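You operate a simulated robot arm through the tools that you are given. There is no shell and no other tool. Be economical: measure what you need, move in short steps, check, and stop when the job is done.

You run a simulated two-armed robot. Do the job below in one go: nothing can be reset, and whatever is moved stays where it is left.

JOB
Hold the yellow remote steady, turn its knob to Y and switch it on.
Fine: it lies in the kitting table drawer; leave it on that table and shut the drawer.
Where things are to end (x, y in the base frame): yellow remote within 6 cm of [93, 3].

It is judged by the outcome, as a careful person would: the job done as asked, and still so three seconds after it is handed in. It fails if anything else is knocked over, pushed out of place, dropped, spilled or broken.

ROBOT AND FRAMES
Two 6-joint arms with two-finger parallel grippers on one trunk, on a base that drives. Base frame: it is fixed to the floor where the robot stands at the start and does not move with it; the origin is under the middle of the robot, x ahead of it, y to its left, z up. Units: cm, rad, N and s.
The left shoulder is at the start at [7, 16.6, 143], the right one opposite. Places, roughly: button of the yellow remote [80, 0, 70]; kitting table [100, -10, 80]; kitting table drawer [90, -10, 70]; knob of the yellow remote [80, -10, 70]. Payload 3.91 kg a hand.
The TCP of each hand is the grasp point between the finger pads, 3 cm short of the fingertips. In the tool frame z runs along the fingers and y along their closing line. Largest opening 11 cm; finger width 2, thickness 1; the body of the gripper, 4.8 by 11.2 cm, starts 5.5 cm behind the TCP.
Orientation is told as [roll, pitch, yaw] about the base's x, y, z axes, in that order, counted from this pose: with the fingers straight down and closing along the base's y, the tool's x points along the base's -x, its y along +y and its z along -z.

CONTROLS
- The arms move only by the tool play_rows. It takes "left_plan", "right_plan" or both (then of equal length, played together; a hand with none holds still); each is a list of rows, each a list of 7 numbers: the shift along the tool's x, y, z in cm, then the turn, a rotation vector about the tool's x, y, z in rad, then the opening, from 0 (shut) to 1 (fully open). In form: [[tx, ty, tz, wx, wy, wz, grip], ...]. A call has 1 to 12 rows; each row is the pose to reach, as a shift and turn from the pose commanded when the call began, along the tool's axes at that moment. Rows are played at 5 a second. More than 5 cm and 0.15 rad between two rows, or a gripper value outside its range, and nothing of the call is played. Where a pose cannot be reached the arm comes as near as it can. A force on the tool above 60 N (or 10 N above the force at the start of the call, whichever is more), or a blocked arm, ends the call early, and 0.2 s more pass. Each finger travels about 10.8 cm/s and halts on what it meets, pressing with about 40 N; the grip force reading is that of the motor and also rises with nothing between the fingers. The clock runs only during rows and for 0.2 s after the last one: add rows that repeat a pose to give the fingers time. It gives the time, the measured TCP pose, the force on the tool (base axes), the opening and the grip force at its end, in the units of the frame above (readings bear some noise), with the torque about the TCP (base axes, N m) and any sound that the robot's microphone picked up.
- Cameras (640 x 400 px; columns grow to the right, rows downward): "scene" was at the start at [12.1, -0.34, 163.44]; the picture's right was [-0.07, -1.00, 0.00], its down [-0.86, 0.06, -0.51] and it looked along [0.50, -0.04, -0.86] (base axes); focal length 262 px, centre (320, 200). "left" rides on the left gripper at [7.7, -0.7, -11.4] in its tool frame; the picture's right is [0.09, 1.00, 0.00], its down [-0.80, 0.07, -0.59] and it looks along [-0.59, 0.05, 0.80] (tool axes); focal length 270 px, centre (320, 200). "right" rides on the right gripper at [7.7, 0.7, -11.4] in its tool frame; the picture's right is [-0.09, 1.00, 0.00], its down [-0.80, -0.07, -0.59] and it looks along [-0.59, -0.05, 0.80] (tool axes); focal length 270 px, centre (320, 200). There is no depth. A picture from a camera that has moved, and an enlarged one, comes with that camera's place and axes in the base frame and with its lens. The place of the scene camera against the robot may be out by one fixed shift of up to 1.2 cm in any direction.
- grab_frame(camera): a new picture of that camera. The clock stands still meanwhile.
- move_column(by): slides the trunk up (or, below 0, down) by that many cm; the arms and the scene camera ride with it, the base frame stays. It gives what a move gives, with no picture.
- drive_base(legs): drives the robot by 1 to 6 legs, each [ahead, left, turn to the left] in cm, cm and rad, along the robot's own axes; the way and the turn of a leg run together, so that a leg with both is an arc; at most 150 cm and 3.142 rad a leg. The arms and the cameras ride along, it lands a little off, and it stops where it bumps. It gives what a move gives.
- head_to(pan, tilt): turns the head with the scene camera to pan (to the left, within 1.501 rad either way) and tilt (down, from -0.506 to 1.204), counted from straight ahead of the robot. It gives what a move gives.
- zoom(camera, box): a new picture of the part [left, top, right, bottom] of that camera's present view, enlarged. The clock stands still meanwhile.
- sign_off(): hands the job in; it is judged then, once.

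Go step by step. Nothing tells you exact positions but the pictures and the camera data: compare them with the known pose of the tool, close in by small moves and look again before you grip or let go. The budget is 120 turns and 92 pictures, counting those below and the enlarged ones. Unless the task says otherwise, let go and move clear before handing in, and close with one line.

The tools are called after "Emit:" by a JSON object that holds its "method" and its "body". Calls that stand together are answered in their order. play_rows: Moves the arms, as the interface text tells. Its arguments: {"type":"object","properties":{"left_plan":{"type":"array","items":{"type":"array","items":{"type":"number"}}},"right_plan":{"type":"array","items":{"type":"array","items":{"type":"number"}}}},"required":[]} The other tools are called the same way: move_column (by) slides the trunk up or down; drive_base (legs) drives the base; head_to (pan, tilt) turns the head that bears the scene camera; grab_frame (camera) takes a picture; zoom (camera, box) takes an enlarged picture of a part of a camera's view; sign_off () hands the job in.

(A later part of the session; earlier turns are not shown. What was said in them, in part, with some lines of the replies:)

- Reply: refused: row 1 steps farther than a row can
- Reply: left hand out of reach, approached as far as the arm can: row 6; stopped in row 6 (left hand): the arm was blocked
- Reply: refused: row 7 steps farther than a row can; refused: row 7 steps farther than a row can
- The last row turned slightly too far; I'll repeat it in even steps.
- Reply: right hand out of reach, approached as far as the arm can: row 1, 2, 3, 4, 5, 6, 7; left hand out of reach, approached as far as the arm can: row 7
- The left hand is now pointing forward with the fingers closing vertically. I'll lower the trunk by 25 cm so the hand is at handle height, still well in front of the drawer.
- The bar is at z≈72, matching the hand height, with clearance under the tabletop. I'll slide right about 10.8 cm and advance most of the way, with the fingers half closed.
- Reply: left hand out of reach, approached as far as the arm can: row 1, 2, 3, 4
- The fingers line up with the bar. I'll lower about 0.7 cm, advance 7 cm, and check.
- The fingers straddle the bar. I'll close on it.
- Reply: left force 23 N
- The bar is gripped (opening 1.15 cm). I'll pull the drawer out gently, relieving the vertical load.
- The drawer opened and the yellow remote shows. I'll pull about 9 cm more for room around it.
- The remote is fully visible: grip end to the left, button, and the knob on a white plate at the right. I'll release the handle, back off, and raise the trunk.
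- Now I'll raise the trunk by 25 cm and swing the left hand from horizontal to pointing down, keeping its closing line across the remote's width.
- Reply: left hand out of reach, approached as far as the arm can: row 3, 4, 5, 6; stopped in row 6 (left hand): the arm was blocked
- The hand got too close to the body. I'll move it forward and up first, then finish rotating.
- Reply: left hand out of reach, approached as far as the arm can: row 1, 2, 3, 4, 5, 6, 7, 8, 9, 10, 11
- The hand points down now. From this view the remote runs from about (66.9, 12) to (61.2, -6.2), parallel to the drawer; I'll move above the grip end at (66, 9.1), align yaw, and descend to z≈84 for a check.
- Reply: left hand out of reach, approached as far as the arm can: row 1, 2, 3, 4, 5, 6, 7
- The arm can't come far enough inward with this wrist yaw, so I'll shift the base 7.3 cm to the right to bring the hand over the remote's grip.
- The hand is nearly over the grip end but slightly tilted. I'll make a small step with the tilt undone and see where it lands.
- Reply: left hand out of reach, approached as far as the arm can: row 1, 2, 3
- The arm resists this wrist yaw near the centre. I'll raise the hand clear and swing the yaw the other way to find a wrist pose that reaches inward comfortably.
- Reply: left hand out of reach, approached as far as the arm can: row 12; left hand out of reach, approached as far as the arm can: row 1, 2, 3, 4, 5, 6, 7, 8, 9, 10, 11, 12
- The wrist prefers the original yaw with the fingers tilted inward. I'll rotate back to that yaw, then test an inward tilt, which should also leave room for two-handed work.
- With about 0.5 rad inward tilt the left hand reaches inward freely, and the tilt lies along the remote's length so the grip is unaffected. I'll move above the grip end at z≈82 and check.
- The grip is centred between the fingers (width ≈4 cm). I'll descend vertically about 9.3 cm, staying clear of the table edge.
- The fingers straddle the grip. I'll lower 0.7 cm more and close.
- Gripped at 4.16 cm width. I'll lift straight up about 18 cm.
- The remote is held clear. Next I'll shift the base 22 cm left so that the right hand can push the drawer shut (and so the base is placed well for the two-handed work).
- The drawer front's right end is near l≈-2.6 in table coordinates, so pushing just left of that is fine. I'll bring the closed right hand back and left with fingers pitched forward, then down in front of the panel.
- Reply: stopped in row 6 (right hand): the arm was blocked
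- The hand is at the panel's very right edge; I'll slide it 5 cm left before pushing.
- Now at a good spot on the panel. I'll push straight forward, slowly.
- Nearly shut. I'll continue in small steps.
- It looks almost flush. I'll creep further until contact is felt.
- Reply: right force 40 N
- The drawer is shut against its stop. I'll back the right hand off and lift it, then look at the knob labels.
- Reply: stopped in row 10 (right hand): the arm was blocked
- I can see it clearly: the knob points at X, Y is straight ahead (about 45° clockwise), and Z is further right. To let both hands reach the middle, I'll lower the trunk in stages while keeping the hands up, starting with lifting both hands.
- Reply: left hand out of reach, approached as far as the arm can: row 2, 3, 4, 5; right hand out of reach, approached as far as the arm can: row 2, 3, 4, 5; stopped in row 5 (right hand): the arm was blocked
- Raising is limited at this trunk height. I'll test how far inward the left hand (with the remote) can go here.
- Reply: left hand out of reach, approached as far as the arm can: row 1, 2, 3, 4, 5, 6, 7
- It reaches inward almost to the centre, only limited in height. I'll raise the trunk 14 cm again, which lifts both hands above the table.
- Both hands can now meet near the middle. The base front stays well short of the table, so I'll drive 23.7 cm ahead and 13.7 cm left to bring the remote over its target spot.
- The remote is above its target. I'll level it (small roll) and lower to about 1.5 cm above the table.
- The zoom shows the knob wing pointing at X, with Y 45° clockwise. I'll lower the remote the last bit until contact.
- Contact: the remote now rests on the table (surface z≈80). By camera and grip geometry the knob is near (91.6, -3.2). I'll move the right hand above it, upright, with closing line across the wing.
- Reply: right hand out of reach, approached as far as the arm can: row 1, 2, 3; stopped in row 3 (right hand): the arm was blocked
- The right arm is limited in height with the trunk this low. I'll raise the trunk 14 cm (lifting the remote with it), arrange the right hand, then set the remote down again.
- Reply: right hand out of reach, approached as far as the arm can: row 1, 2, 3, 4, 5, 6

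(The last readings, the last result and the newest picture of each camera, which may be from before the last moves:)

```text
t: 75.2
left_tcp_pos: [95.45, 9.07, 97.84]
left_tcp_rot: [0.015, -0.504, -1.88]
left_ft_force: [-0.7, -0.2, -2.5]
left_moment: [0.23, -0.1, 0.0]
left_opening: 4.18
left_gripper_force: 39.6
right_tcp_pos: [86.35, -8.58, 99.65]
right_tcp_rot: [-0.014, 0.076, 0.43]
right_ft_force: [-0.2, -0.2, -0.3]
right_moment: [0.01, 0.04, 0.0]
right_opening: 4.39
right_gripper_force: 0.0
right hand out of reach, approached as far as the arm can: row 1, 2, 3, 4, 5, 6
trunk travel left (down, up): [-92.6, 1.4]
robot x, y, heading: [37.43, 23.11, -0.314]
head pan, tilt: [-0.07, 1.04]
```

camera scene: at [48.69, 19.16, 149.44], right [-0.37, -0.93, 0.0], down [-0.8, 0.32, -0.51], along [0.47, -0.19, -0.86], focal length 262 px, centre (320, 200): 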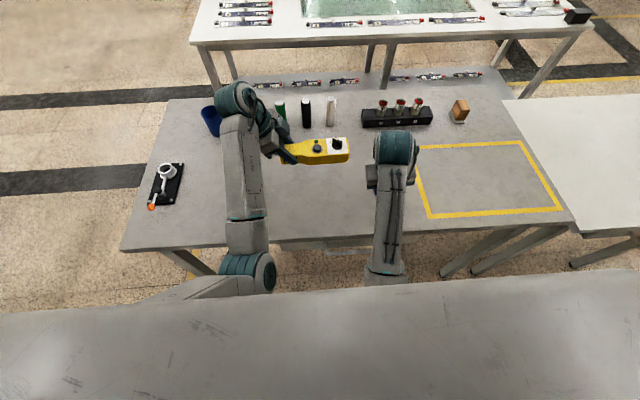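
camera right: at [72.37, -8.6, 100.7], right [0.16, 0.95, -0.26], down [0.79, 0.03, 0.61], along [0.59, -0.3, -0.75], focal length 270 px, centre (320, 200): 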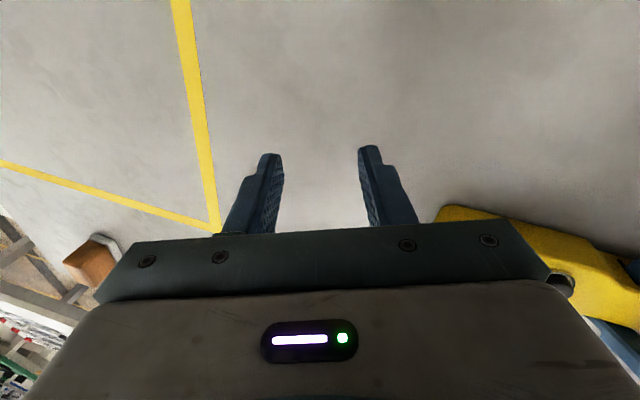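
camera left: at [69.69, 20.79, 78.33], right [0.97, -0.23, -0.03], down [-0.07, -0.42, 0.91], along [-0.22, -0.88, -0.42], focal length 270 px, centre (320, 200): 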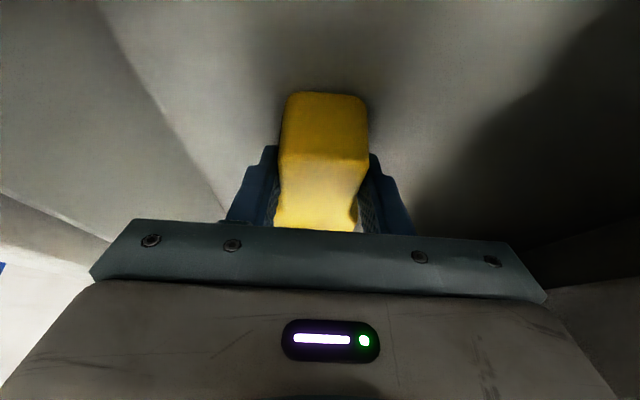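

The right hand is now upright beside the knob with the right yaw. I'll set the remote back down on the same spot.

Emit:
{"method": "play_rows", "body": {"left_plan": [[1.4, 0, 2.6, 0, 0, 0, 0.15], [2.9, 0, 5.3, 0, 0, 0, 0.15], [4.3, 0, 7.9, 0, 0, 0, 0.15], [5.5, 0, 10.1, 0, 0, 0, 0.15], [6.2, 0, 11.4, 0, 0, 0, 0.15], [6.4, 0, 11.75, 0, 0, 0, 0.15], [6.4, 0, 11.75, 0, 0, 0, 0.15]]}}

Emit:
{"method": "grab_frame", "body": {"camera": "right"}}

Emit:
{"method": "grab_frame", "body": {"camera": "scene"}}

```text
t: 76.8
left_tcp_pos: [95.56, 9.06, 84.63]
left_tcp_rot: [0.014, -0.505, -1.881]
left_ft_force: [0.2, 0.1, -3.2]
left_moment: [0.25, -0.03, -0.05]
left_opening: 4.15
left_gripper_force: 39.8
right_tcp_pos: [86.71, -8.66, 100.06]
right_tcp_rot: [-0.016, 0.068, 0.429]
right_ft_force: [0.6, -0.6, 0.5]
right_moment: [-0.01, 0.04, 0.03]
right_opening: 4.39
right_gripper_force: 0.0
trunk travel left (down, up): [-92.6, 1.4]
robot x, y, heading: [37.54, 23.14, -0.312]
head pan, tilt: [-0.07, 1.04]
```

```text
36 pictures are left
camera right: at [80.23, -10.68, 112.13], right [-0.34, 0.94, -0.02], down [0.79, 0.3, 0.54], along [0.51, 0.16, -0.84], focal length 270 px, centre (320, 200)
```

right: 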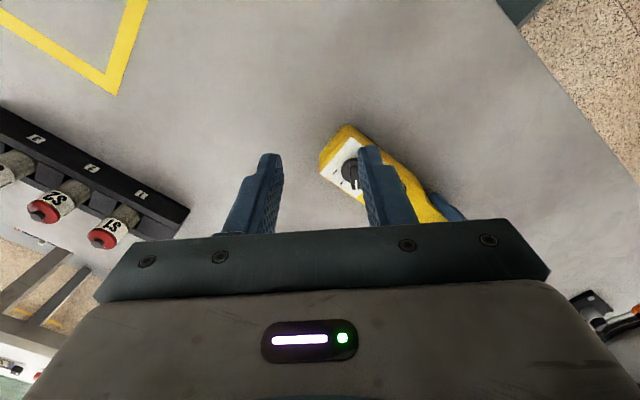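

```text
35 pictures are left
camera scene: at [48.81, 19.15, 163.43], right [-0.37, -0.93, 0.0], down [-0.8, 0.32, -0.51], along [0.47, -0.19, -0.86], focal length 262 px, centre (320, 200)
```

scene: 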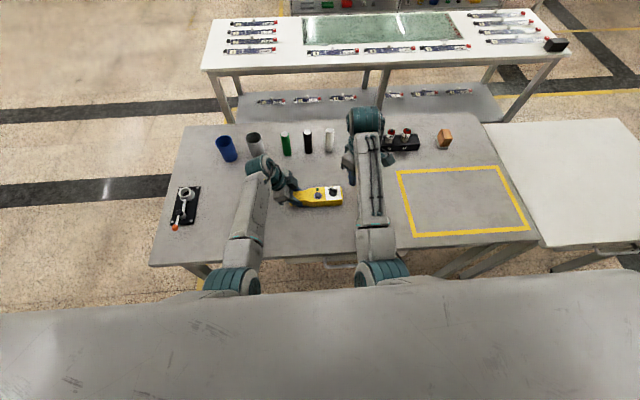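

Emit:
{"method": "play_rows", "body": {"left_plan": [[0.1, 0, 0.2, 0, 0, 0, 0.15], [0.2, 0, 0.4, 0, 0, 0, 0.15], [0.36, 0, 0.66, 0, 0, 0, 0.15], [0.36, 0, 0.66, 0, 0, 0, 0.15]], "right_plan": [[0, 1, 0, 0, 0, 0, 0.35], [-1, 2, 0, 0, -0.07, 0, 0.35], [-2, 4, 1, 0, -0.07, 0, 0.35], [-2, 4, 2, 0, -0.07, 0, 0.35]]}}

Emit:
{"method": "grab_frame", "body": {"camera": "right"}}

```text
t: 78.0
left_tcp_pos: [95.49, 8.96, 84.02]
left_tcp_rot: [0.014, -0.504, -1.881]
left_ft_force: [-1.8, 2.6, 4.3]
left_moment: [0.36, 0.21, -0.05]
left_opening: 4.15
left_gripper_force: 39.8
right_tcp_pos: [85.86, -9.48, 97.73]
right_tcp_rot: [-0.091, 0.046, 0.405]
right_ft_force: [0.4, 0.4, 0.4]
right_moment: [-0.03, -0.01, 0.01]
right_opening: 3.86
right_gripper_force: 0.0
trunk travel left (down, up): [-92.6, 1.4]
robot x, y, heading: [37.23, 23.13, -0.311]
head pan, tilt: [-0.07, 1.04]
stopped in row 4 (right hand): the arm was blocked; the commanded pose is now the measured one
```

```text
34 pictures are left
camera right: at [78.74, -10.65, 109.44], right [-0.31, 0.94, -0.09], down [0.77, 0.31, 0.56], along [0.56, 0.1, -0.82], focal length 270 px, centre (320, 200)
```

right: 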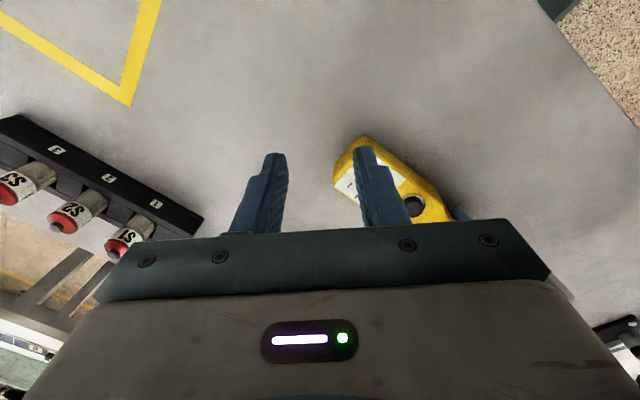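

The right hand's inward limit is about 16 cm right of the base centre line. I'll lift the remote slightly, move the right hand out, shift the base left 11 cm, and then bring the left hand back inward by the same amount.

Emit:
{"method": "play_rows", "body": {"left_plan": [[-0.7, 0, -1.3, 0, 0, 0, 0.15], [-1.7, 0, -3.1, 0, 0, 0, 0.15], [-2.9, 0, -5.3, 0, 0, 0, 0.15], [-2.9, 0, -5.3, 0, 0, 0, 0.15]], "right_plan": [[1.5, -1.7, 0, 0, 0, 0, 0.35], [3, -3.5, 0, 0, 0, 0, 0.35], [5.2, -6, 0, 0, 0, 0, 0.35], [5.2, -6, 0, 0, 0, 0, 0.35]]}}

Emit:
{"method": "drive_base", "body": {"legs": [[0, 11, 0]]}}

Emit:
{"method": "play_rows", "body": {"left_plan": [[-2.4, 0, 1.3, 0, 0, 0, 0.15], [-4.8, 0, 2.6, 0, 0, 0, 0.15], [-7.2, 0, 3.9, 0, 0, 0, 0.15], [-9.6, 0, 5.2, 0, 0, 0, 0.15], [-9.6, 0, 5.2, 0, 0, 0, 0.15]]}}

```text
t: 79.0
left_tcp_pos: [95.58, 9.03, 89.89]
left_tcp_rot: [0.013, -0.502, -1.879]
left_ft_force: [0.6, 0.5, -3.3]
left_moment: [0.25, -0.06, 0.02]
left_opening: 4.15
left_gripper_force: 39.7
right_tcp_pos: [83.69, -16.87, 98.42]
right_tcp_rot: [-0.086, 0.044, 0.404]
right_ft_force: [0.2, 0.3, -0.3]
right_moment: [0.02, -0.05, 0.02]
right_opening: 3.87
right_gripper_force: 0.2
trunk travel left (down, up): [-92.6, 1.4]
robot x, y, heading: [37.29, 23.25, -0.311]
head pan, tilt: [-0.07, 1.04]
```

```text
t: 80.2
left_tcp_pos: [98.85, 19.17, 89.85]
left_tcp_rot: [0.017, -0.503, -1.879]
left_ft_force: [0.2, -0.5, -3.0]
left_moment: [0.24, -0.07, 0.01]
left_opening: 4.17
left_gripper_force: 40.2
right_tcp_pos: [87.03, -6.61, 98.29]
right_tcp_rot: [-0.084, 0.046, 0.406]
right_ft_force: [-1.2, 0.1, 0.4]
right_moment: [0.01, 0.02, -0.01]
right_opening: 3.84
right_gripper_force: 0.1
trunk travel left (down, up): [-92.6, 1.4]
robot x, y, heading: [41.01, 33.32, -0.311]
head pan, tilt: [-0.07, 1.04]
```

```text
t: 81.4
left_tcp_pos: [99.4, 12.47, 88.24]
left_tcp_rot: [0.007, -0.525, -1.87]
left_ft_force: [0.1, -0.6, -2.8]
left_moment: [0.21, -0.08, -0.01]
left_opening: 4.15
left_gripper_force: 39.8
left hand out of reach, approached as far as the arm can: row 2, 3, 4, 5
right_tcp_pos: [87.14, -6.51, 98.35]
right_tcp_rot: [-0.086, 0.045, 0.406]
right_ft_force: [0.8, 0.0, -0.2]
right_moment: [-0.02, 0.01, -0.01]
right_opening: 3.87
right_gripper_force: 0.1
trunk travel left (down, up): [-92.6, 1.4]
robot x, y, heading: [40.77, 33.07, -0.313]
head pan, tilt: [-0.07, 1.04]
```

The left hand stops near the centre line, so the knob will sit about 12 cm right of centre. I'll test whether the right hand reaches that when tilted slightly inward, staying above the remote.

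Emit:
{"method": "play_rows", "body": {"left_plan": [[1, 0, -0.5, 0, 0, 0, 0.15], [3, 0, -1.7, 0, 0.02, 0, 0.15], [3, 0, -1.7, 0, 0.02, 0, 0.15], [3, 0, -1.7, 0, 0.02, 0, 0.15], [3, 0, -1.7, 0, 0.02, 0, 0.15]], "right_plan": [[0, 0, 0, -0.1, -0.09, 0, 0.35], [0, 0, 0, -0.2, -0.18, 0, 0.35], [-1.5, 2, 0, -0.23, -0.2, 0, 0.35], [-3, 4, 0, -0.23, -0.2, 0, 0.35], [-4.5, 6, 0, -0.23, -0.2, 0, 0.35]]}}

```text
t: 82.6
left_tcp_pos: [100.46, 14.96, 88.51]
left_tcp_rot: [0.013, -0.5, -1.88]
left_ft_force: [-0.7, 0.2, -3.0]
left_moment: [0.23, -0.07, -0.01]
left_opening: 4.18
left_gripper_force: 40.0
left hand out of reach, approached as far as the arm can: row 1, 2, 3, 4, 5
right_tcp_pos: [88.87, 0.82, 97.7]
right_tcp_rot: [0.142, -0.153, 0.4]
right_ft_force: [0.3, 0.2, 0.2]
right_moment: [-0.04, 0.05, -0.02]
right_opening: 3.84
right_gripper_force: 0.2
trunk travel left (down, up): [-92.6, 1.4]
robot x, y, heading: [40.87, 33.7, -0.308]
head pan, tilt: [-0.07, 1.04]
```

Emit:
{"method": "play_rows", "body": {"left_plan": [[0, -1, 0, 0, 0, 0, 0.15], [0, -2, 0, 0, 0, 0, 0.15], [0, -3, 0, 0, 0, 0, 0.15], [0, -3, 0, 0, 0, 0, 0.15]], "right_plan": [[-0.6, 0.8, 0, 0, 0, 0, 0.35], [-1.3, 1.5, 0, 0, 0, 0, 0.35], [-2, 2.2, 0, 0, 0, 0, 0.35], [-2.6, 3, 0, 0, 0, 0, 0.35]]}}

```text
t: 83.6
left_tcp_pos: [98.51, 16.8, 88.26]
left_tcp_rot: [0.011, -0.502, -1.878]
left_ft_force: [-0.3, 0.2, -3.1]
left_moment: [0.22, -0.08, 0.0]
left_opening: 4.2
left_gripper_force: 39.7
left hand out of reach, approached as far as the arm can: row 1, 2, 3, 4
right_tcp_pos: [90.01, 4.59, 98.5]
right_tcp_rot: [0.144, -0.154, 0.401]
right_ft_force: [0.1, 0.1, -0.6]
right_moment: [0.0, 0.0, 0.01]
right_opening: 3.86
right_gripper_force: 0.0
trunk travel left (down, up): [-92.6, 1.4]
robot x, y, heading: [40.53, 33.5, -0.311]
head pan, tilt: [-0.07, 1.04]
```

Both hands can meet: the right hand is nearly over the knob with a 0.2 rad inward tilt. I'll shift the base 7 cm right so the remote is over the target, then lower it to the table.

Emit:
{"method": "drive_base", "body": {"legs": [[0, -7, 0]]}}

Emit:
{"method": "play_rows", "body": {"left_plan": [[0.7, 0, 1.3, 0, 0, 0, 0.15], [1.3, 0, 2.4, 0, 0, 0, 0.15], [1.7, 0, 3.1, 0, 0, 0, 0.15], [1.9, 0, 3.5, 0, 0, 0, 0.15], [2.1, 0, 3.8, 0, 0, 0, 0.15], [2.1, 0, 3.8, 0, 0, 0, 0.15]]}}

Emit:
{"method": "grab_frame", "body": {"camera": "right"}}

```text
t: 84.6
left_tcp_pos: [96.57, 10.56, 88.11]
left_tcp_rot: [0.012, -0.505, -1.878]
left_ft_force: [-0.3, -0.2, -2.7]
left_moment: [0.18, -0.06, 0.0]
left_opening: 4.14
left_gripper_force: 39.7
right_tcp_pos: [87.98, -1.58, 98.58]
right_tcp_rot: [0.139, -0.149, 0.403]
right_ft_force: [0.5, -0.2, -0.8]
right_moment: [-0.04, 0.06, 0.02]
right_opening: 3.88
right_gripper_force: 0.1
trunk travel left (down, up): [-92.6, 1.4]
robot x, y, heading: [38.76, 26.77, -0.308]
head pan, tilt: [-0.07, 1.04]
```

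```text
t: 86.0
left_tcp_pos: [96.4, 10.36, 83.89]
left_tcp_rot: [0.015, -0.499, -1.879]
left_ft_force: [-0.5, 0.1, 6.6]
left_moment: [-1.13, 0.58, 0.09]
left_opening: 4.16
left_gripper_force: 40.0
right_tcp_pos: [87.78, -1.99, 98.54]
right_tcp_rot: [0.143, -0.157, 0.402]
right_ft_force: [1.3, 0.3, -0.1]
right_moment: [0.01, 0.03, 0.0]
right_opening: 3.85
right_gripper_force: 0.1
trunk travel left (down, up): [-92.6, 1.4]
robot x, y, heading: [38.75, 26.84, -0.308]
head pan, tilt: [-0.07, 1.04]
```

```text
33 pictures are left
camera right: at [79.71, -6.44, 108.77], right [-0.32, 0.93, 0.15], down [0.71, 0.13, 0.69], along [0.63, 0.33, -0.7], focal length 270 px, centre (320, 200)
```

right: 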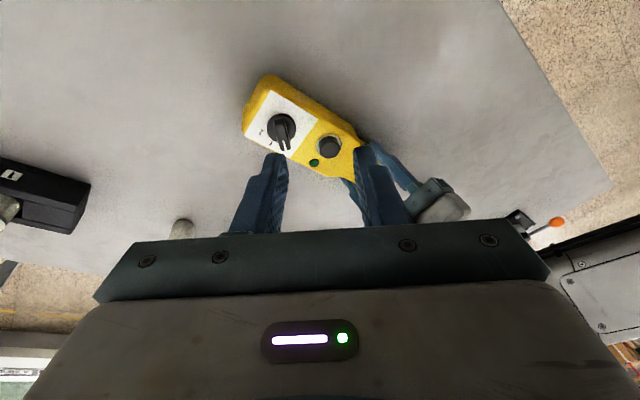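

The remote rests on the table about 2 cm from target centre, held firmly. The wing is perpendicular to the right hand's closing line. I'll hover just above the knob at z≈92.5.

Emit:
{"method": "play_rows", "body": {"right_plan": [[-1.2, -1.6, 1, 0, 0, 0, 0.35], [-2.5, -3.2, 2.5, 0, 0, 0, 0.35], [-2.5, -3.2, 4.5, 0, 0, 0, 0.35], [-2.5, -3.2, 6.1, 0, 0, 0, 0.35], [-2.5, -3.2, 6.1, 0, 0, 0, 0.35]]}}

Emit:
{"method": "grab_frame", "body": {"camera": "right"}}

Emit:
{"method": "zoom", "body": {"camera": "scene", "box": [260, 150, 356, 210]}}

```text
t: 87.2
left_tcp_pos: [96.49, 10.22, 84.06]
left_tcp_rot: [0.015, -0.499, -1.878]
left_ft_force: [4.3, -0.5, 13.1]
left_moment: [-0.62, 0.52, 0.3]
left_opening: 4.18
left_gripper_force: 39.8
right_tcp_pos: [91.86, -2.61, 92.49]
right_tcp_rot: [0.142, -0.155, 0.403]
right_ft_force: [-0.2, -0.1, -0.2]
right_moment: [0.01, -0.04, 0.0]
right_opening: 3.85
right_gripper_force: 0.0
trunk travel left (down, up): [-92.6, 1.4]
robot x, y, heading: [38.89, 26.85, -0.309]
head pan, tilt: [-0.07, 1.04]
```

```text
32 pictures are left
camera right: at [83.82, -7.16, 102.74], right [-0.32, 0.93, 0.15], down [0.71, 0.13, 0.69], along [0.63, 0.33, -0.7], focal length 270 px, centre (320, 200)
```

right: 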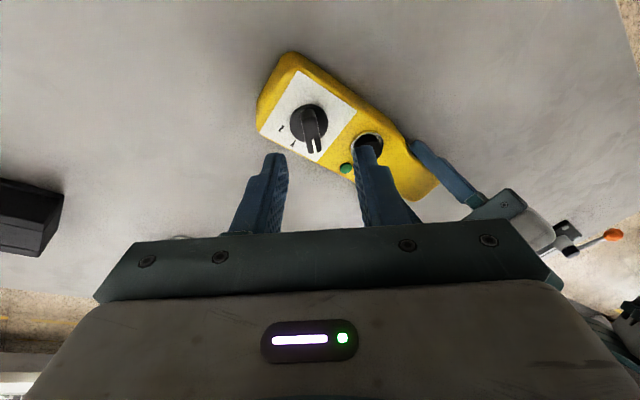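

```text
6.67 times, centred on (308, 180) of scene
camera zoom: at [49.87, 23.11, 163.45], right [-0.37, -0.93, 0.0], down [-0.8, 0.32, -0.51], along [0.47, -0.19, -0.86], focal length 1747 px, centre (400, 333)
```

zoom: 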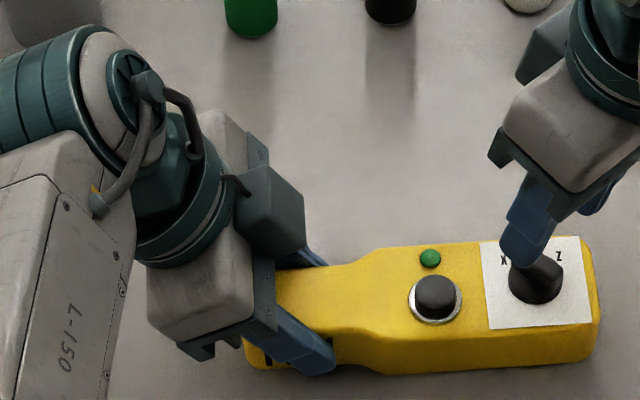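

The knob centre triangulates to about (92.2, -2.2) with the fingers straddling it. I'll descend 3.2 cm and check.

Emit:
{"method": "play_rows", "body": {"right_plan": [[0.2, -0.25, 1.6, 0, 0, 0, 0.35], [0.41, -0.49, 3.1, 0, 0, 0, 0.35], [0.41, -0.49, 3.1, 0, 0, 0, 0.35]]}}

Emit:
{"method": "zoom", "body": {"camera": "scene", "box": [310, 165, 374, 205]}}

Emit:
{"method": "zoom", "body": {"camera": "right", "box": [200, 80, 440, 230]}}

```text
t: 88.0
left_tcp_pos: [96.4, 10.3, 83.81]
left_tcp_rot: [0.016, -0.499, -1.879]
left_ft_force: [6.0, -0.9, 16.5]
left_moment: [-0.36, 0.45, 0.19]
left_opening: 4.16
left_gripper_force: 39.8
right_tcp_pos: [91.89, -2.78, 89.32]
right_tcp_rot: [0.145, -0.156, 0.401]
right_ft_force: [-1.2, 0.4, -0.5]
right_moment: [0.01, 0.02, 0.0]
right_opening: 3.83
right_gripper_force: 0.1
trunk travel left (down, up): [-92.6, 1.4]
robot x, y, heading: [38.65, 26.89, -0.313]
head pan, tilt: [-0.07, 1.04]
```

```text
10.00 times, centred on (342, 185) of scene
camera zoom: at [49.85, 23.11, 163.45], right [-0.37, -0.93, 0.0], down [-0.8, 0.32, -0.51], along [0.47, -0.19, -0.86], focal length 2620 px, centre (100, 350)
```

zoom: 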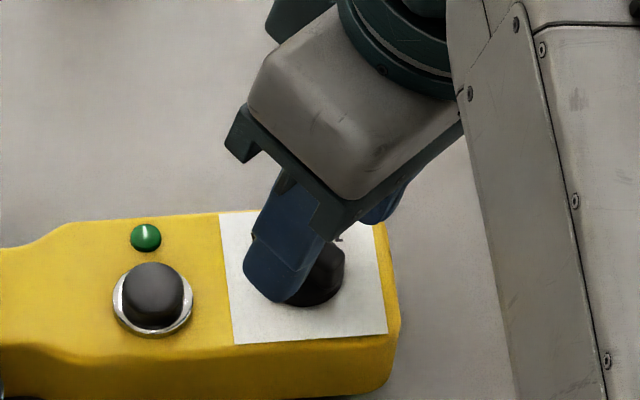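

```text
2.67 times, centred on (320, 155) of right
camera zoom: at [83.87, -7.14, 99.5], right [-0.33, 0.93, 0.15], down [0.71, 0.13, 0.69], along [0.63, 0.33, -0.7], focal length 721 px, centre (320, 320)
```

zoom: 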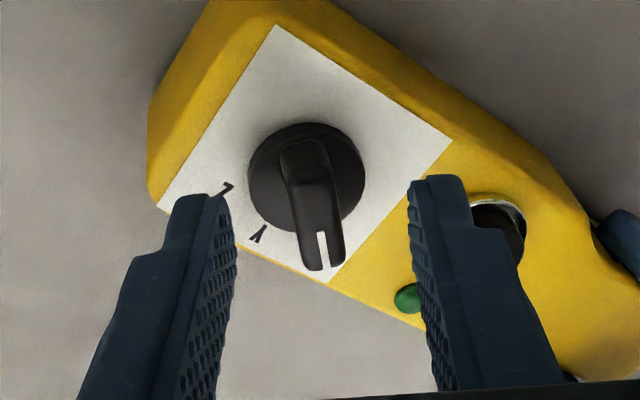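

The wing is centred between the fingers and Y is visible next to it. I'll descend 1.1 cm more, then close gently on the wing.

Emit:
{"method": "play_rows", "body": {"right_plan": [[0.08, -0.07, 0.5, 0, 0, 0, 0.35], [0.17, -0.15, 1.08, 0, 0, 0, 0.35], [0.17, -0.15, 1.08, 0, 0, 0, 0.35]]}}

Emit:
{"method": "zoom", "body": {"camera": "right", "box": [200, 80, 440, 230]}}

```text
t: 88.8
left_tcp_pos: [96.43, 10.42, 83.97]
left_tcp_rot: [0.018, -0.498, -1.879]
left_ft_force: [7.1, -1.6, 17.6]
left_moment: [-0.13, 0.32, 0.14]
left_opening: 4.18
left_gripper_force: 39.9
right_tcp_pos: [91.95, -2.69, 88.25]
right_tcp_rot: [0.143, -0.155, 0.401]
right_ft_force: [0.8, 0.7, -0.2]
right_moment: [-0.01, -0.01, 0.0]
right_opening: 3.87
right_gripper_force: 0.1
trunk travel left (down, up): [-92.6, 1.4]
robot x, y, heading: [38.59, 26.98, -0.311]
head pan, tilt: [-0.07, 1.04]
```

```text
2.67 times, centred on (320, 155) of right
camera zoom: at [83.87, -7.16, 98.43], right [-0.32, 0.93, 0.15], down [0.71, 0.13, 0.69], along [0.63, 0.33, -0.7], focal length 721 px, centre (320, 320)
```

zoom: 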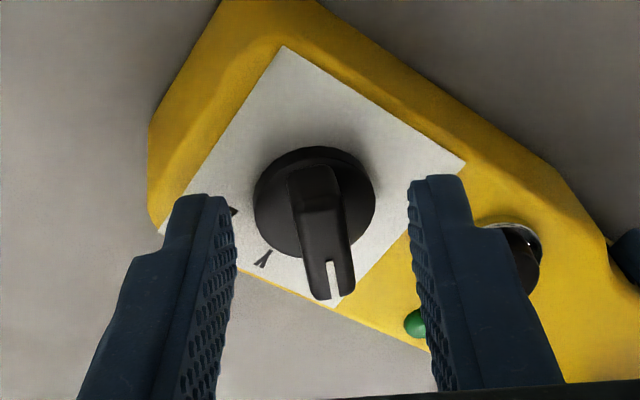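

Emit:
{"method": "play_rows", "body": {"right_plan": [[0, 0, 0, 0, 0, 0, 0.2], [0, 0, 0, 0, 0, 0, 0.1], [0, 0, 0, 0, 0, 0, 0.05], [0, 0, 0, 0, 0, 0, 0.05]]}}

Emit:
{"method": "zoom", "body": {"camera": "right", "box": [200, 80, 440, 230]}}

```text
t: 89.8
left_tcp_pos: [96.37, 10.44, 84.0]
left_tcp_rot: [0.016, -0.499, -1.88]
left_ft_force: [9.2, -5.3, 16.6]
left_moment: [0.55, 0.27, 0.5]
left_opening: 4.17
left_gripper_force: 39.9
right_tcp_pos: [92.03, -2.63, 88.16]
right_tcp_rot: [0.142, -0.155, 0.402]
right_ft_force: [-1.9, 4.9, 0.5]
right_moment: [-0.43, 0.17, 0.04]
right_opening: 1.16
right_gripper_force: 39.6
trunk travel left (down, up): [-92.6, 1.4]
robot x, y, heading: [38.8, 27.43, -0.311]
head pan, tilt: [-0.07, 1.04]
```

```text
2.67 times, centred on (320, 155) of right
camera zoom: at [83.87, -7.12, 98.44], right [-0.33, 0.93, 0.15], down [0.71, 0.13, 0.69], along [0.63, 0.34, -0.7], focal length 721 px, centre (320, 320)
```

zoom: 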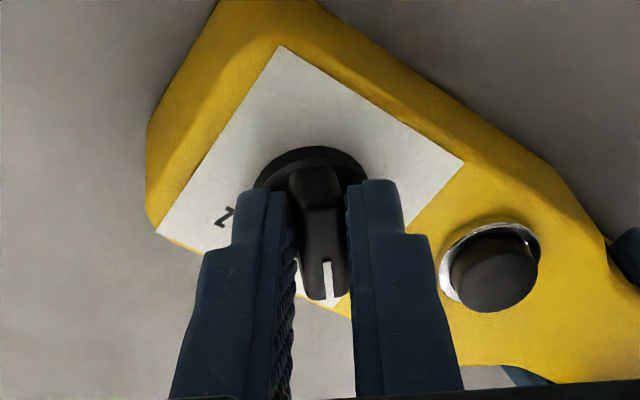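

The wing is gripped (1.16 cm). I'll turn it clockwise about the tool axis by about 0.74 rad in small steps.

Emit:
{"method": "play_rows", "body": {"right_plan": [[0, 0, 0, 0, 0, 0.1, 0.05], [0, 0, 0, 0, 0, 0.2, 0.05], [0, 0, 0, 0, 0, 0.3, 0.05], [0, 0, 0, 0, 0, 0.4, 0.05], [0, 0, 0, 0, 0, 0.5, 0.05], [0, 0, 0, 0, 0, 0.6, 0.05], [0, 0, 0, 0, 0, 0.7, 0.05], [0, 0, 0, 0, 0, 0.74, 0.05], [0, 0, 0, 0, 0, 0.74, 0.05]]}}

Emit:
{"method": "zoom", "body": {"camera": "right", "box": [200, 80, 440, 230]}}

Emit:
{"method": "zoom", "body": {"camera": "scene", "box": [270, 150, 366, 210]}}

```text
t: 91.8
left_tcp_pos: [96.32, 10.21, 83.93]
left_tcp_rot: [0.012, -0.501, -1.88]
left_ft_force: [-2.2, -25.7, 6.7]
left_moment: [0.15, 0.34, 0.62]
left_opening: 4.2
left_gripper_force: 39.7
right_tcp_pos: [92.04, -2.56, 88.44]
right_tcp_rot: [0.213, -0.018, -0.328]
right_ft_force: [6.4, 28.4, 5.3]
right_moment: [0.1, -0.85, 0.14]
right_opening: 1.17
right_gripper_force: 40.7
trunk travel left (down, up): [-92.6, 1.4]
robot x, y, heading: [38.45, 26.9, -0.307]
head pan, tilt: [-0.07, 1.04]
```

```text
2.67 times, centred on (320, 155) of right
camera zoom: at [84.12, -1.53, 99.62], right [0.4, 0.89, 0.21], down [0.68, -0.44, 0.58], along [0.61, -0.09, -0.79], focal length 721 px, centre (320, 320)
```

zoom: 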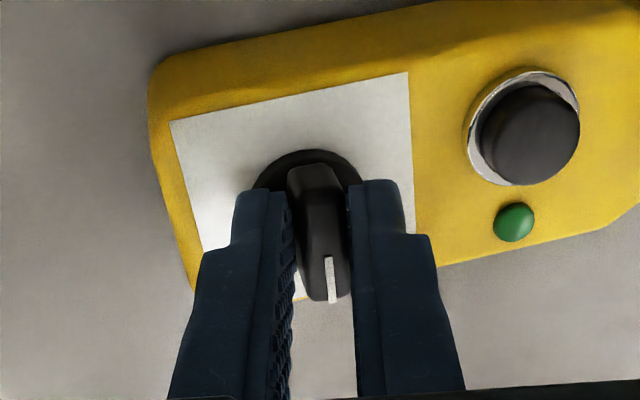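

```text
6.67 times, centred on (318, 180) of scene
camera zoom: at [49.85, 23.22, 163.45], right [-0.37, -0.93, 0.0], down [-0.8, 0.32, -0.51], along [0.47, -0.19, -0.86], focal length 1747 px, centre (333, 333)
```

zoom: 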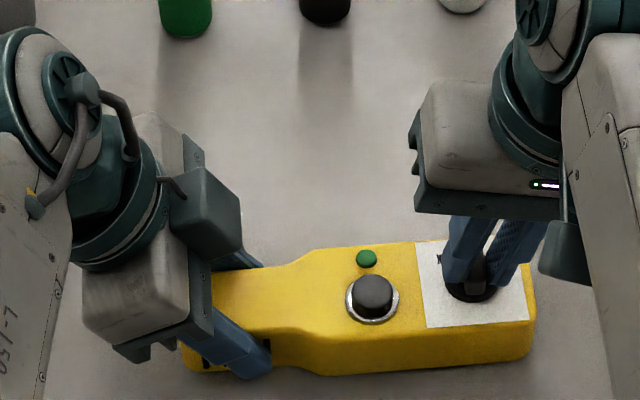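

The wing now points along the remote's forward direction. I'll open the fingers, lift a bit, and check it against Y.

Emit:
{"method": "play_rows", "body": {"right_plan": [[0, 0, 0, 0, 0, 0, 0.2], [0, 0, 0, 0, 0, 0, 0.4], [0, 0, 0, 0, 0, 0, 0.4], [0, 0, -2, 0, 0, 0, 0.4], [0, 0, -5, 0, 0, 0, 0.4], [0, 0, -5, 0, 0, 0, 0.4]]}}

Emit:
{"method": "zoom", "body": {"camera": "right", "box": [200, 50, 440, 200]}}

```text
t: 93.2
left_tcp_pos: [96.4, 10.43, 83.93]
left_tcp_rot: [0.014, -0.499, -1.88]
left_ft_force: [0.0, 3.9, 7.6]
left_moment: [0.8, 0.06, -0.06]
left_opening: 4.18
left_gripper_force: 39.8
right_tcp_pos: [91.52, -3.63, 93.15]
right_tcp_rot: [0.21, -0.021, -0.328]
right_ft_force: [-0.4, 0.2, -1.0]
right_moment: [0.01, 0.02, 0.02]
right_opening: 4.4
right_gripper_force: 0.1
trunk travel left (down, up): [-92.6, 1.4]
robot x, y, heading: [38.75, 26.9, -0.309]
head pan, tilt: [-0.07, 1.04]
```

```text
2.67 times, centred on (320, 125) of right
camera zoom: at [83.65, -2.57, 104.44], right [0.39, 0.89, 0.21], down [0.68, -0.44, 0.58], along [0.61, -0.09, -0.79], focal length 721 px, centre (320, 400)
```

zoom: 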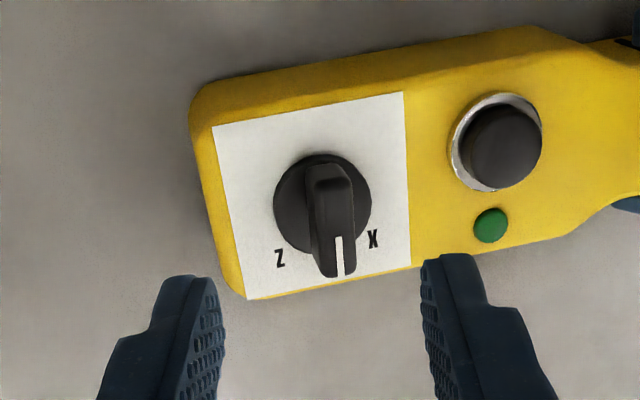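

The pointer is midway between X and Z, squarely on Y. Next: close the right fingers and hover over the button at about (92.8, 2.8), tilting a little more inward.

Emit:
{"method": "play_rows", "body": {"right_plan": [[0, 0, 0, -0.05, 0, 0, 0.1], [0.2, 1.2, 0, -0.1, 0, 0, 0], [0.4, 2.5, 0.5, -0.15, 0, 0, 0], [0.6, 3.7, 1.2, -0.2, 0, 0, 0], [0.86, 4.9, 2.4, -0.2, 0, 0, 0], [0.86, 4.9, 2.4, -0.2, 0, 0, 0]]}}

Emit:
{"method": "zoom", "body": {"camera": "right", "box": [200, 50, 440, 200]}}

Emit:
{"method": "zoom", "body": {"camera": "scene", "box": [270, 150, 366, 210]}}

```text
t: 94.6
left_tcp_pos: [96.37, 10.35, 83.82]
left_tcp_rot: [0.014, -0.499, -1.878]
left_ft_force: [-1.6, 2.2, 5.4]
left_moment: [0.58, 0.05, -0.01]
left_opening: 4.19
left_gripper_force: 40.3
right_tcp_pos: [92.42, 1.6, 91.85]
right_tcp_rot: [0.411, -0.02, -0.328]
right_ft_force: [0.2, -1.0, -0.8]
right_moment: [0.01, 0.0, 0.03]
right_opening: 0.0
right_gripper_force: 37.8
trunk travel left (down, up): [-92.6, 1.4]
robot x, y, heading: [38.42, 26.82, -0.31]
head pan, tilt: [-0.07, 1.04]
```

```text
2.67 times, centred on (320, 125) of right
camera zoom: at [83.87, 0.52, 102.58], right [0.37, 0.84, 0.4], down [0.65, -0.54, 0.53], along [0.66, 0.06, -0.75], focal length 721 px, centre (320, 400)
```

zoom: 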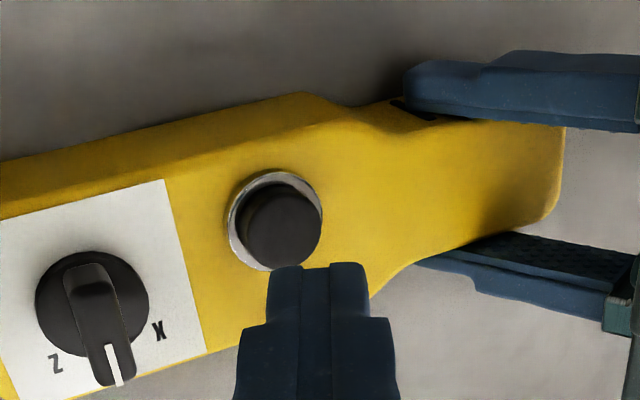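

```text
6.67 times, centred on (318, 180) of scene
camera zoom: at [49.85, 23.03, 163.45], right [-0.37, -0.93, 0.0], down [-0.8, 0.32, -0.51], along [0.47, -0.19, -0.86], focal length 1747 px, centre (333, 333)
```

zoom: 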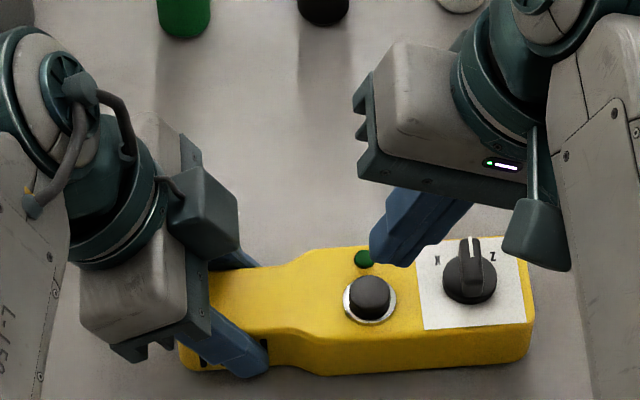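

The knob clearly points at Y. I'll shift 0.5 cm back to centre on the button and descend 1.5 cm, then look.

Emit:
{"method": "play_rows", "body": {"right_plan": [[0.5, 0, 0, 0, 0, 0, 0], [0.5, -0.3, 0.7, 0, 0, 0, 0], [0.5, -0.6, 1.4, 0, 0, 0, 0], [0.5, -0.6, 1.4, 0, 0, 0, 0]]}}

Emit:
{"method": "zoom", "body": {"camera": "right", "box": [200, 80, 440, 230]}}

Emit:
{"method": "zoom", "body": {"camera": "scene", "box": [294, 165, 358, 205]}}

```text
t: 95.6
left_tcp_pos: [96.47, 10.32, 83.85]
left_tcp_rot: [0.014, -0.499, -1.878]
left_ft_force: [-1.8, -0.4, 3.8]
left_moment: [0.44, 0.12, 0.1]
left_opening: 4.15
left_gripper_force: 40.1
right_tcp_pos: [92.08, 1.8, 90.23]
right_tcp_rot: [0.411, -0.02, -0.33]
right_ft_force: [0.0, 0.1, -0.1]
right_moment: [-0.05, -0.01, -0.02]
right_opening: 0.01
right_gripper_force: 37.6
trunk travel left (down, up): [-92.6, 1.4]
robot x, y, heading: [38.54, 26.82, -0.313]
head pan, tilt: [-0.07, 1.04]
```

```text
2.67 times, centred on (320, 155) of right
camera zoom: at [83.45, 0.67, 101.01], right [0.37, 0.84, 0.4], down [0.65, -0.54, 0.53], along [0.66, 0.06, -0.75], focal length 721 px, centre (320, 320)
```

zoom: 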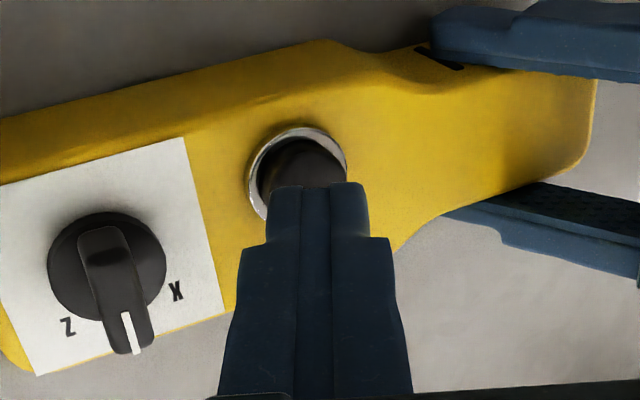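

```text
10.00 times, centred on (326, 185) of scene
camera zoom: at [49.87, 23.05, 163.45], right [-0.37, -0.93, 0.0], down [-0.8, 0.32, -0.51], along [0.47, -0.19, -0.86], focal length 2620 px, centre (260, 350)
```

zoom: 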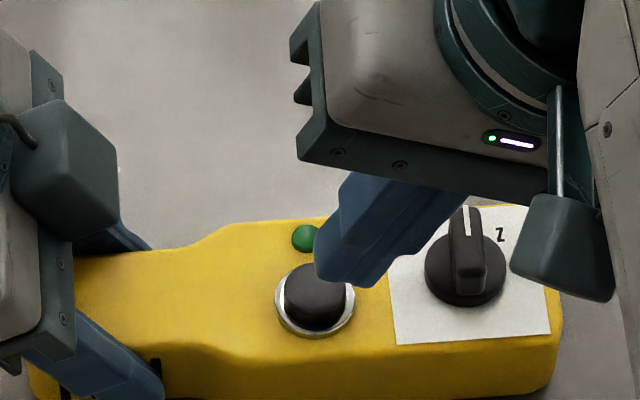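

The lowest corner of the tilted fingertips is slightly right of the button centre. I'll shift 0.7 cm left and creep down, watching for force and sound.

Emit:
{"method": "play_rows", "body": {"right_plan": [[0, 0.64, 0.28, 0, 0, 0, 0], [0, 0.54, 0.51, 0, 0, 0, 0], [0, 0.44, 0.74, 0, 0, 0, 0], [0, 0.36, 0.92, 0, 0, 0, 0], [0, 0.36, 0.92, 0, 0, 0, 0]]}}

Emit:
{"method": "zoom", "body": {"camera": "scene", "box": [294, 165, 358, 205]}}

```text
t: 96.8
left_tcp_pos: [96.45, 10.19, 83.8]
left_tcp_rot: [0.013, -0.499, -1.879]
left_ft_force: [-2.0, -0.3, 3.0]
left_moment: [0.37, 0.1, 0.1]
left_opening: 4.19
left_gripper_force: 40.3
right_tcp_pos: [92.4, 2.43, 89.57]
right_tcp_rot: [0.409, -0.018, -0.329]
right_ft_force: [0.2, -0.2, -0.6]
right_moment: [-0.02, -0.03, -0.02]
right_opening: 0.02
right_gripper_force: 38.0
trunk travel left (down, up): [-92.6, 1.4]
robot x, y, heading: [38.41, 27.02, -0.312]
head pan, tilt: [-0.07, 1.04]
```

```text
10.00 times, centred on (326, 185) of scene
camera zoom: at [49.88, 23.04, 163.44], right [-0.37, -0.93, 0.0], down [-0.8, 0.32, -0.51], along [0.47, -0.19, -0.86], focal length 2620 px, centre (260, 350)
```

zoom: 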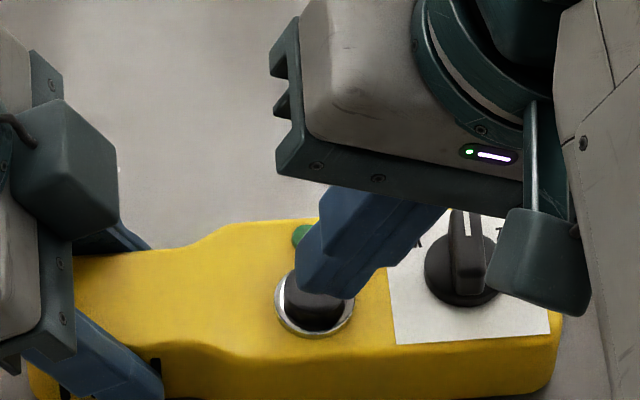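

Nearly touching and well over the button. I'll press down in small steps.

Emit:
{"method": "play_rows", "body": {"right_plan": [[0.3, 0.28, 0.12, 0, 0, 0, 0], [0.3, 0.18, 0.35, 0, 0, 0, 0], [0.3, 0.1, 0.53, 0, 0, 0, 0], [0.3, 0.02, 0.71, 0, 0, 0, 0], [0.3, -0.04, 0.85, 0, 0, 0, 0]]}}

Emit:
{"method": "zoom", "body": {"camera": "scene", "box": [294, 165, 358, 205]}}

```text
t: 98.0
left_tcp_pos: [96.46, 10.32, 83.89]
left_tcp_rot: [0.014, -0.499, -1.879]
left_ft_force: [-2.0, -0.3, 3.4]
left_moment: [0.29, 0.16, 0.02]
left_opening: 4.15
left_gripper_force: 39.8
right_tcp_pos: [92.21, 2.74, 88.86]
right_tcp_rot: [0.408, -0.02, -0.331]
right_ft_force: [1.0, -0.3, 0.1]
right_moment: [-0.01, -0.01, -0.02]
right_opening: 0.02
right_gripper_force: 38.1
trunk travel left (down, up): [-92.6, 1.4]
robot x, y, heading: [38.74, 26.99, -0.312]
head pan, tilt: [-0.07, 1.04]
```

```text
10.00 times, centred on (326, 185) of scene
camera zoom: at [49.89, 23.05, 163.44], right [-0.37, -0.93, 0.0], down [-0.8, 0.32, -0.51], along [0.47, -0.19, -0.86], focal length 2620 px, centre (260, 350)
```

zoom: 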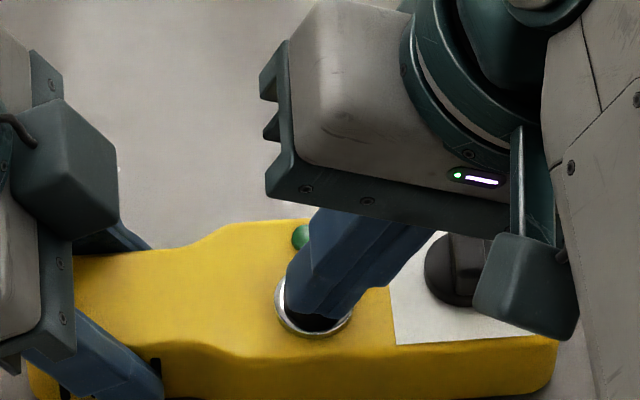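

Emit:
{"method": "play_rows", "body": {"right_plan": [[0, -0.06, 0.14, 0, 0, 0, 0], [0, -0.12, 0.28, 0, 0, 0, 0], [0, -0.18, 0.42, 0, 0, 0, 0], [0, -0.24, 0.56, 0, 0, 0, 0], [0, -0.24, 0.56, 0, 0, 0, 0]]}}

Emit:
{"method": "zoom", "body": {"camera": "right", "box": [200, 80, 440, 230]}}

```text
t: 99.2
left_tcp_pos: [96.39, 10.29, 83.87]
left_tcp_rot: [0.014, -0.498, -1.88]
left_ft_force: [-1.9, -0.4, 4.0]
left_moment: [0.25, 0.15, 0.03]
left_opening: 4.15
left_gripper_force: 39.7
right_tcp_pos: [92.16, 2.91, 88.13]
right_tcp_rot: [0.412, -0.016, -0.329]
right_ft_force: [0.3, 0.5, 1.5]
right_moment: [0.01, -0.01, 0.0]
right_opening: 0.02
right_gripper_force: 37.4
trunk travel left (down, up): [-92.6, 1.4]
robot x, y, heading: [38.17, 26.92, -0.31]
head pan, tilt: [-0.07, 1.04]
```

```text
2.67 times, centred on (320, 155) of right
camera zoom: at [83.5, 1.69, 98.87], right [0.37, 0.84, 0.4], down [0.65, -0.54, 0.53], along [0.66, 0.06, -0.75], focal length 721 px, centre (320, 320)
```

zoom: 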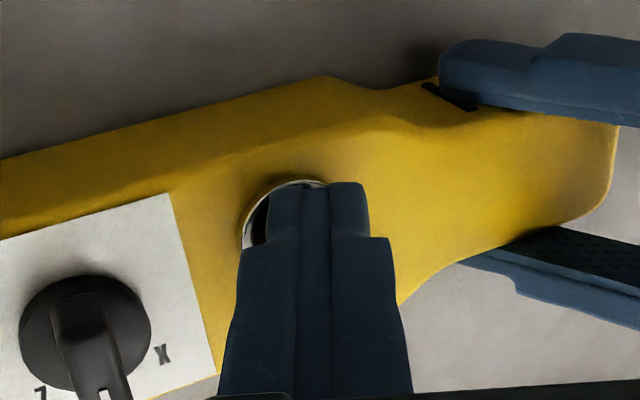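

Just touching. I'll keep pressing down gradually.

Emit:
{"method": "play_rows", "body": {"right_plan": [[0, -0.06, 0.14, 0, 0, 0, 0], [0, -0.12, 0.28, 0, 0, 0, 0], [0, -0.18, 0.42, 0, 0, 0, 0], [0, -0.24, 0.56, 0, 0, 0, 0], [0, -0.24, 0.56, 0, 0, 0, 0]]}}

Emit:
{"method": "zoom", "body": {"camera": "scene", "box": [294, 165, 358, 205]}}

```text
t: 100.4
left_tcp_pos: [96.45, 10.36, 84.01]
left_tcp_rot: [0.015, -0.5, -1.879]
left_ft_force: [1.9, -2.5, -1.3]
left_moment: [0.42, -0.01, 0.23]
left_opening: 4.17
left_gripper_force: 39.9
right_tcp_pos: [92.25, 2.86, 87.65]
right_tcp_rot: [0.409, -0.019, -0.33]
right_ft_force: [-0.5, -0.2, 9.9]
right_moment: [0.04, -0.03, 0.0]
right_opening: 0.0
right_gripper_force: 37.4
trunk travel left (down, up): [-92.6, 1.4]
robot x, y, heading: [38.54, 26.95, -0.313]
head pan, tilt: [-0.07, 1.04]
heard: click
```

```text
10.00 times, centred on (326, 185) of scene
camera zoom: at [49.88, 23.04, 163.45], right [-0.37, -0.93, 0.0], down [-0.8, 0.32, -0.51], along [0.47, -0.19, -0.86], focal length 2620 px, centre (260, 350)
```

zoom: 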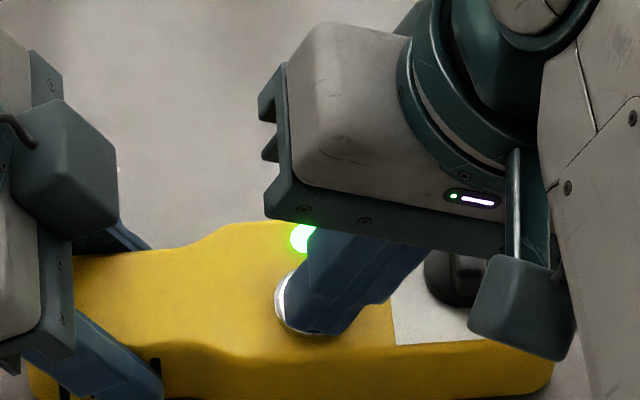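

A click, and the green lamp is lit: it's on. I'll lift the right hand straight up and away.

Emit:
{"method": "play_rows", "body": {"right_plan": [[0, 0.8, -1.8, 0, 0, 0, 0], [0, 1.6, -3.6, 0, 0, 0, 0], [0, 2.4, -5.5, 0, 0, 0, 0], [0, 1, -7.5, 0, 0, 0, 0], [0, -2, -9, 0, 0, 0, 0], [0, -5.5, -10.5, 0, 0, 0, 0], [0, -9, -12, 0, 0, 0, 0], [0, -12, -13, 0, 0, 0, 0]]}}

Emit:
{"method": "zoom", "body": {"camera": "scene", "box": [270, 150, 366, 210]}}

```text
t: 102.2
left_tcp_pos: [96.49, 10.18, 83.92]
left_tcp_rot: [0.014, -0.5, -1.879]
left_ft_force: [-0.7, 0.6, 3.4]
left_moment: [-0.11, 0.33, -0.03]
left_opening: 4.18
left_gripper_force: 39.8
right_tcp_pos: [86.65, -12.58, 94.81]
right_tcp_rot: [0.413, -0.016, -0.331]
right_ft_force: [-0.1, -1.3, 0.8]
right_moment: [0.03, 0.02, 0.0]
right_opening: 0.0
right_gripper_force: 37.3
trunk travel left (down, up): [-92.6, 1.4]
robot x, y, heading: [38.73, 26.82, -0.313]
head pan, tilt: [-0.07, 1.04]
```

```text
6.67 times, centred on (318, 180) of scene
camera zoom: at [49.87, 22.97, 163.44], right [-0.37, -0.93, 0.0], down [-0.8, 0.32, -0.51], along [0.47, -0.19, -0.86], focal length 1747 px, centre (333, 333)
```

zoom: 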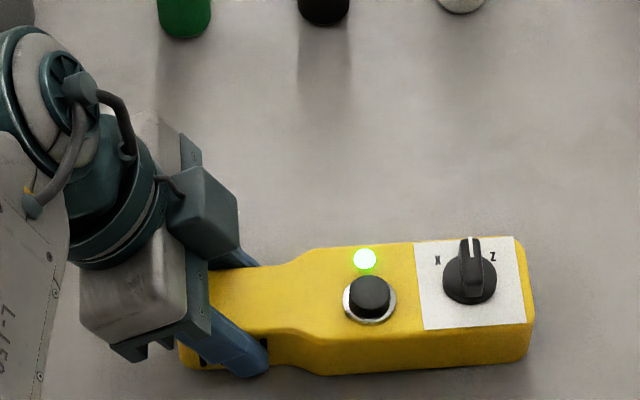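

Lamp stays lit and the knob is on Y. Now I'll open the left hand and back it off along its own axis.

Emit:
{"method": "play_rows", "body": {"left_plan": [[0, 0, 0, 0, 0, 0, 0.45], [0, 0, 0, 0, 0, 0, 0.6], [0, 0, 0, 0, 0, 0, 0.6], [0, 0, -2, 0, 0, 0, 0.6], [0, 0, -5, 0, 0, 0, 0.6], [0, 0, -9, 0, 0, 0, 0.6], [0, 0, -12, 0, 0, 0, 0.6], [0, 0, -12, 0, 0, 0, 0.6]]}}

Emit:
{"method": "grab_frame", "body": {"camera": "scene"}}

Emit:
{"method": "zoom", "body": {"camera": "scene", "box": [250, 150, 378, 230]}}

```text
t: 104.0
left_tcp_pos: [98.08, 15.75, 94.32]
left_tcp_rot: [0.013, -0.5, -1.88]
left_ft_force: [-0.6, 0.2, 0.0]
left_moment: [0.02, 0.01, -0.02]
left_opening: 6.59
left_gripper_force: 0.0
right_tcp_pos: [86.87, -12.58, 94.76]
right_tcp_rot: [0.412, -0.017, -0.329]
right_ft_force: [0.2, -0.1, 0.9]
right_moment: [0.03, -0.01, 0.0]
right_opening: 0.0
right_gripper_force: 38.0
trunk travel left (down, up): [-92.6, 1.4]
robot x, y, heading: [38.54, 27.51, -0.309]
head pan, tilt: [-0.07, 1.04]
```

```text
14 pictures are left
camera scene: at [49.99, 23.0, 163.43], right [-0.37, -0.93, 0.0], down [-0.8, 0.32, -0.51], along [0.47, -0.19, -0.86], focal length 262 px, centre (320, 200)
```

scene: 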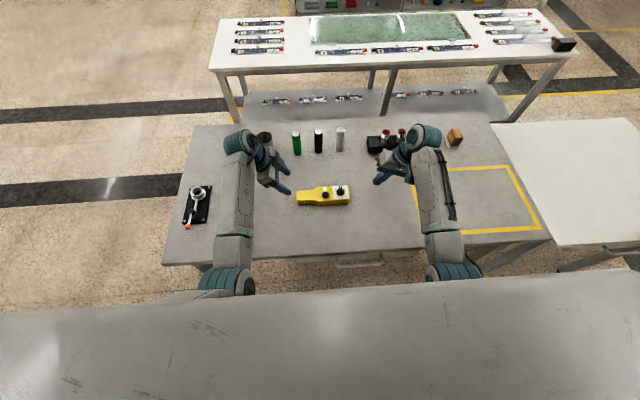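

```text
5.00 times, centred on (314, 190) of scene
camera zoom: at [49.99, 23.0, 163.43], right [-0.37, -0.93, 0.0], down [-0.8, 0.32, -0.51], along [0.47, -0.19, -0.86], focal length 1310 px, centre (350, 250)
```

zoom: 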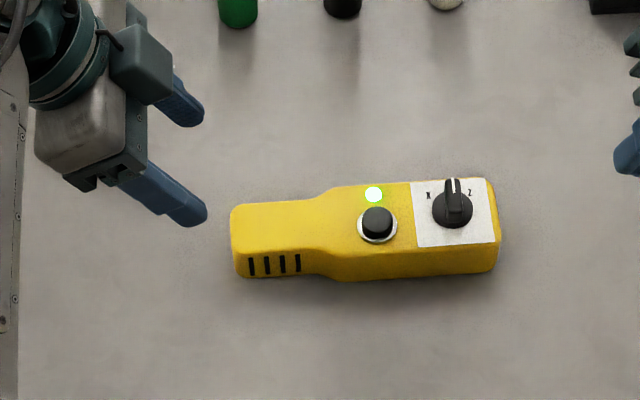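

The remote is on, on Y, and rests about 2 cm from the target. I'll back the base away 25 cm to clear the arms and check the drawer and other objects.

Emit:
{"method": "drive_base", "body": {"legs": [[-28, 0, 0]]}}

Emit:
{"method": "grab_frame", "body": {"camera": "scene"}}

Emit:
{"method": "zoom", "body": {"camera": "scene", "box": [190, 80, 430, 230]}}

```text
t: 106.0
left_tcp_pos: [71.39, 24.1, 94.29]
left_tcp_rot: [0.011, -0.499, -1.879]
left_ft_force: [0.0, 0.5, 0.7]
left_moment: [0.01, -0.01, 0.01]
left_opening: 6.57
left_gripper_force: 0.1
right_tcp_pos: [60.24, -4.0, 94.55]
right_tcp_rot: [0.41, -0.017, -0.331]
right_ft_force: [-0.1, 0.1, -0.6]
right_moment: [-0.02, -0.01, 0.01]
right_opening: 0.0
right_gripper_force: 38.1
trunk travel left (down, up): [-92.6, 1.4]
robot x, y, heading: [11.71, 35.78, -0.31]
head pan, tilt: [-0.07, 1.04]
```

```text
12 pictures are left
camera scene: at [23.48, 31.52, 163.41], right [-0.37, -0.93, 0.0], down [-0.8, 0.32, -0.5], along [0.47, -0.19, -0.86], focal length 262 px, centre (320, 200)
```

scene: 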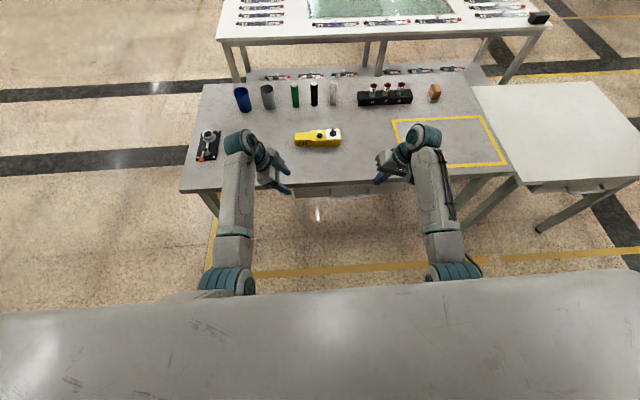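

```text
2.67 times, centred on (310, 155) of scene
camera zoom: at [23.48, 31.52, 163.41], right [-0.37, -0.93, 0.0], down [-0.8, 0.32, -0.5], along [0.47, -0.19, -0.86], focal length 699 px, centre (347, 320)
```

zoom: 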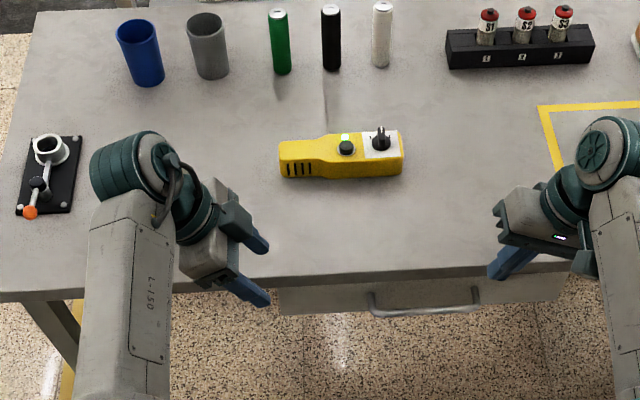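

The remote is lit and set to Y on the table, the drawer is shut, every other object is in place and both hands are clear. I'm handing in.

Emit:
{"method": "sign_off", "body": {}}

```text
The job is handed in.
```

The yellow remote is switched on (it clicked and its green lamp is lit) and its knob is turned to Y. It rests on the kitting table about 2 cm from [93, 3], with the drawer shut and nothing else disturbed.
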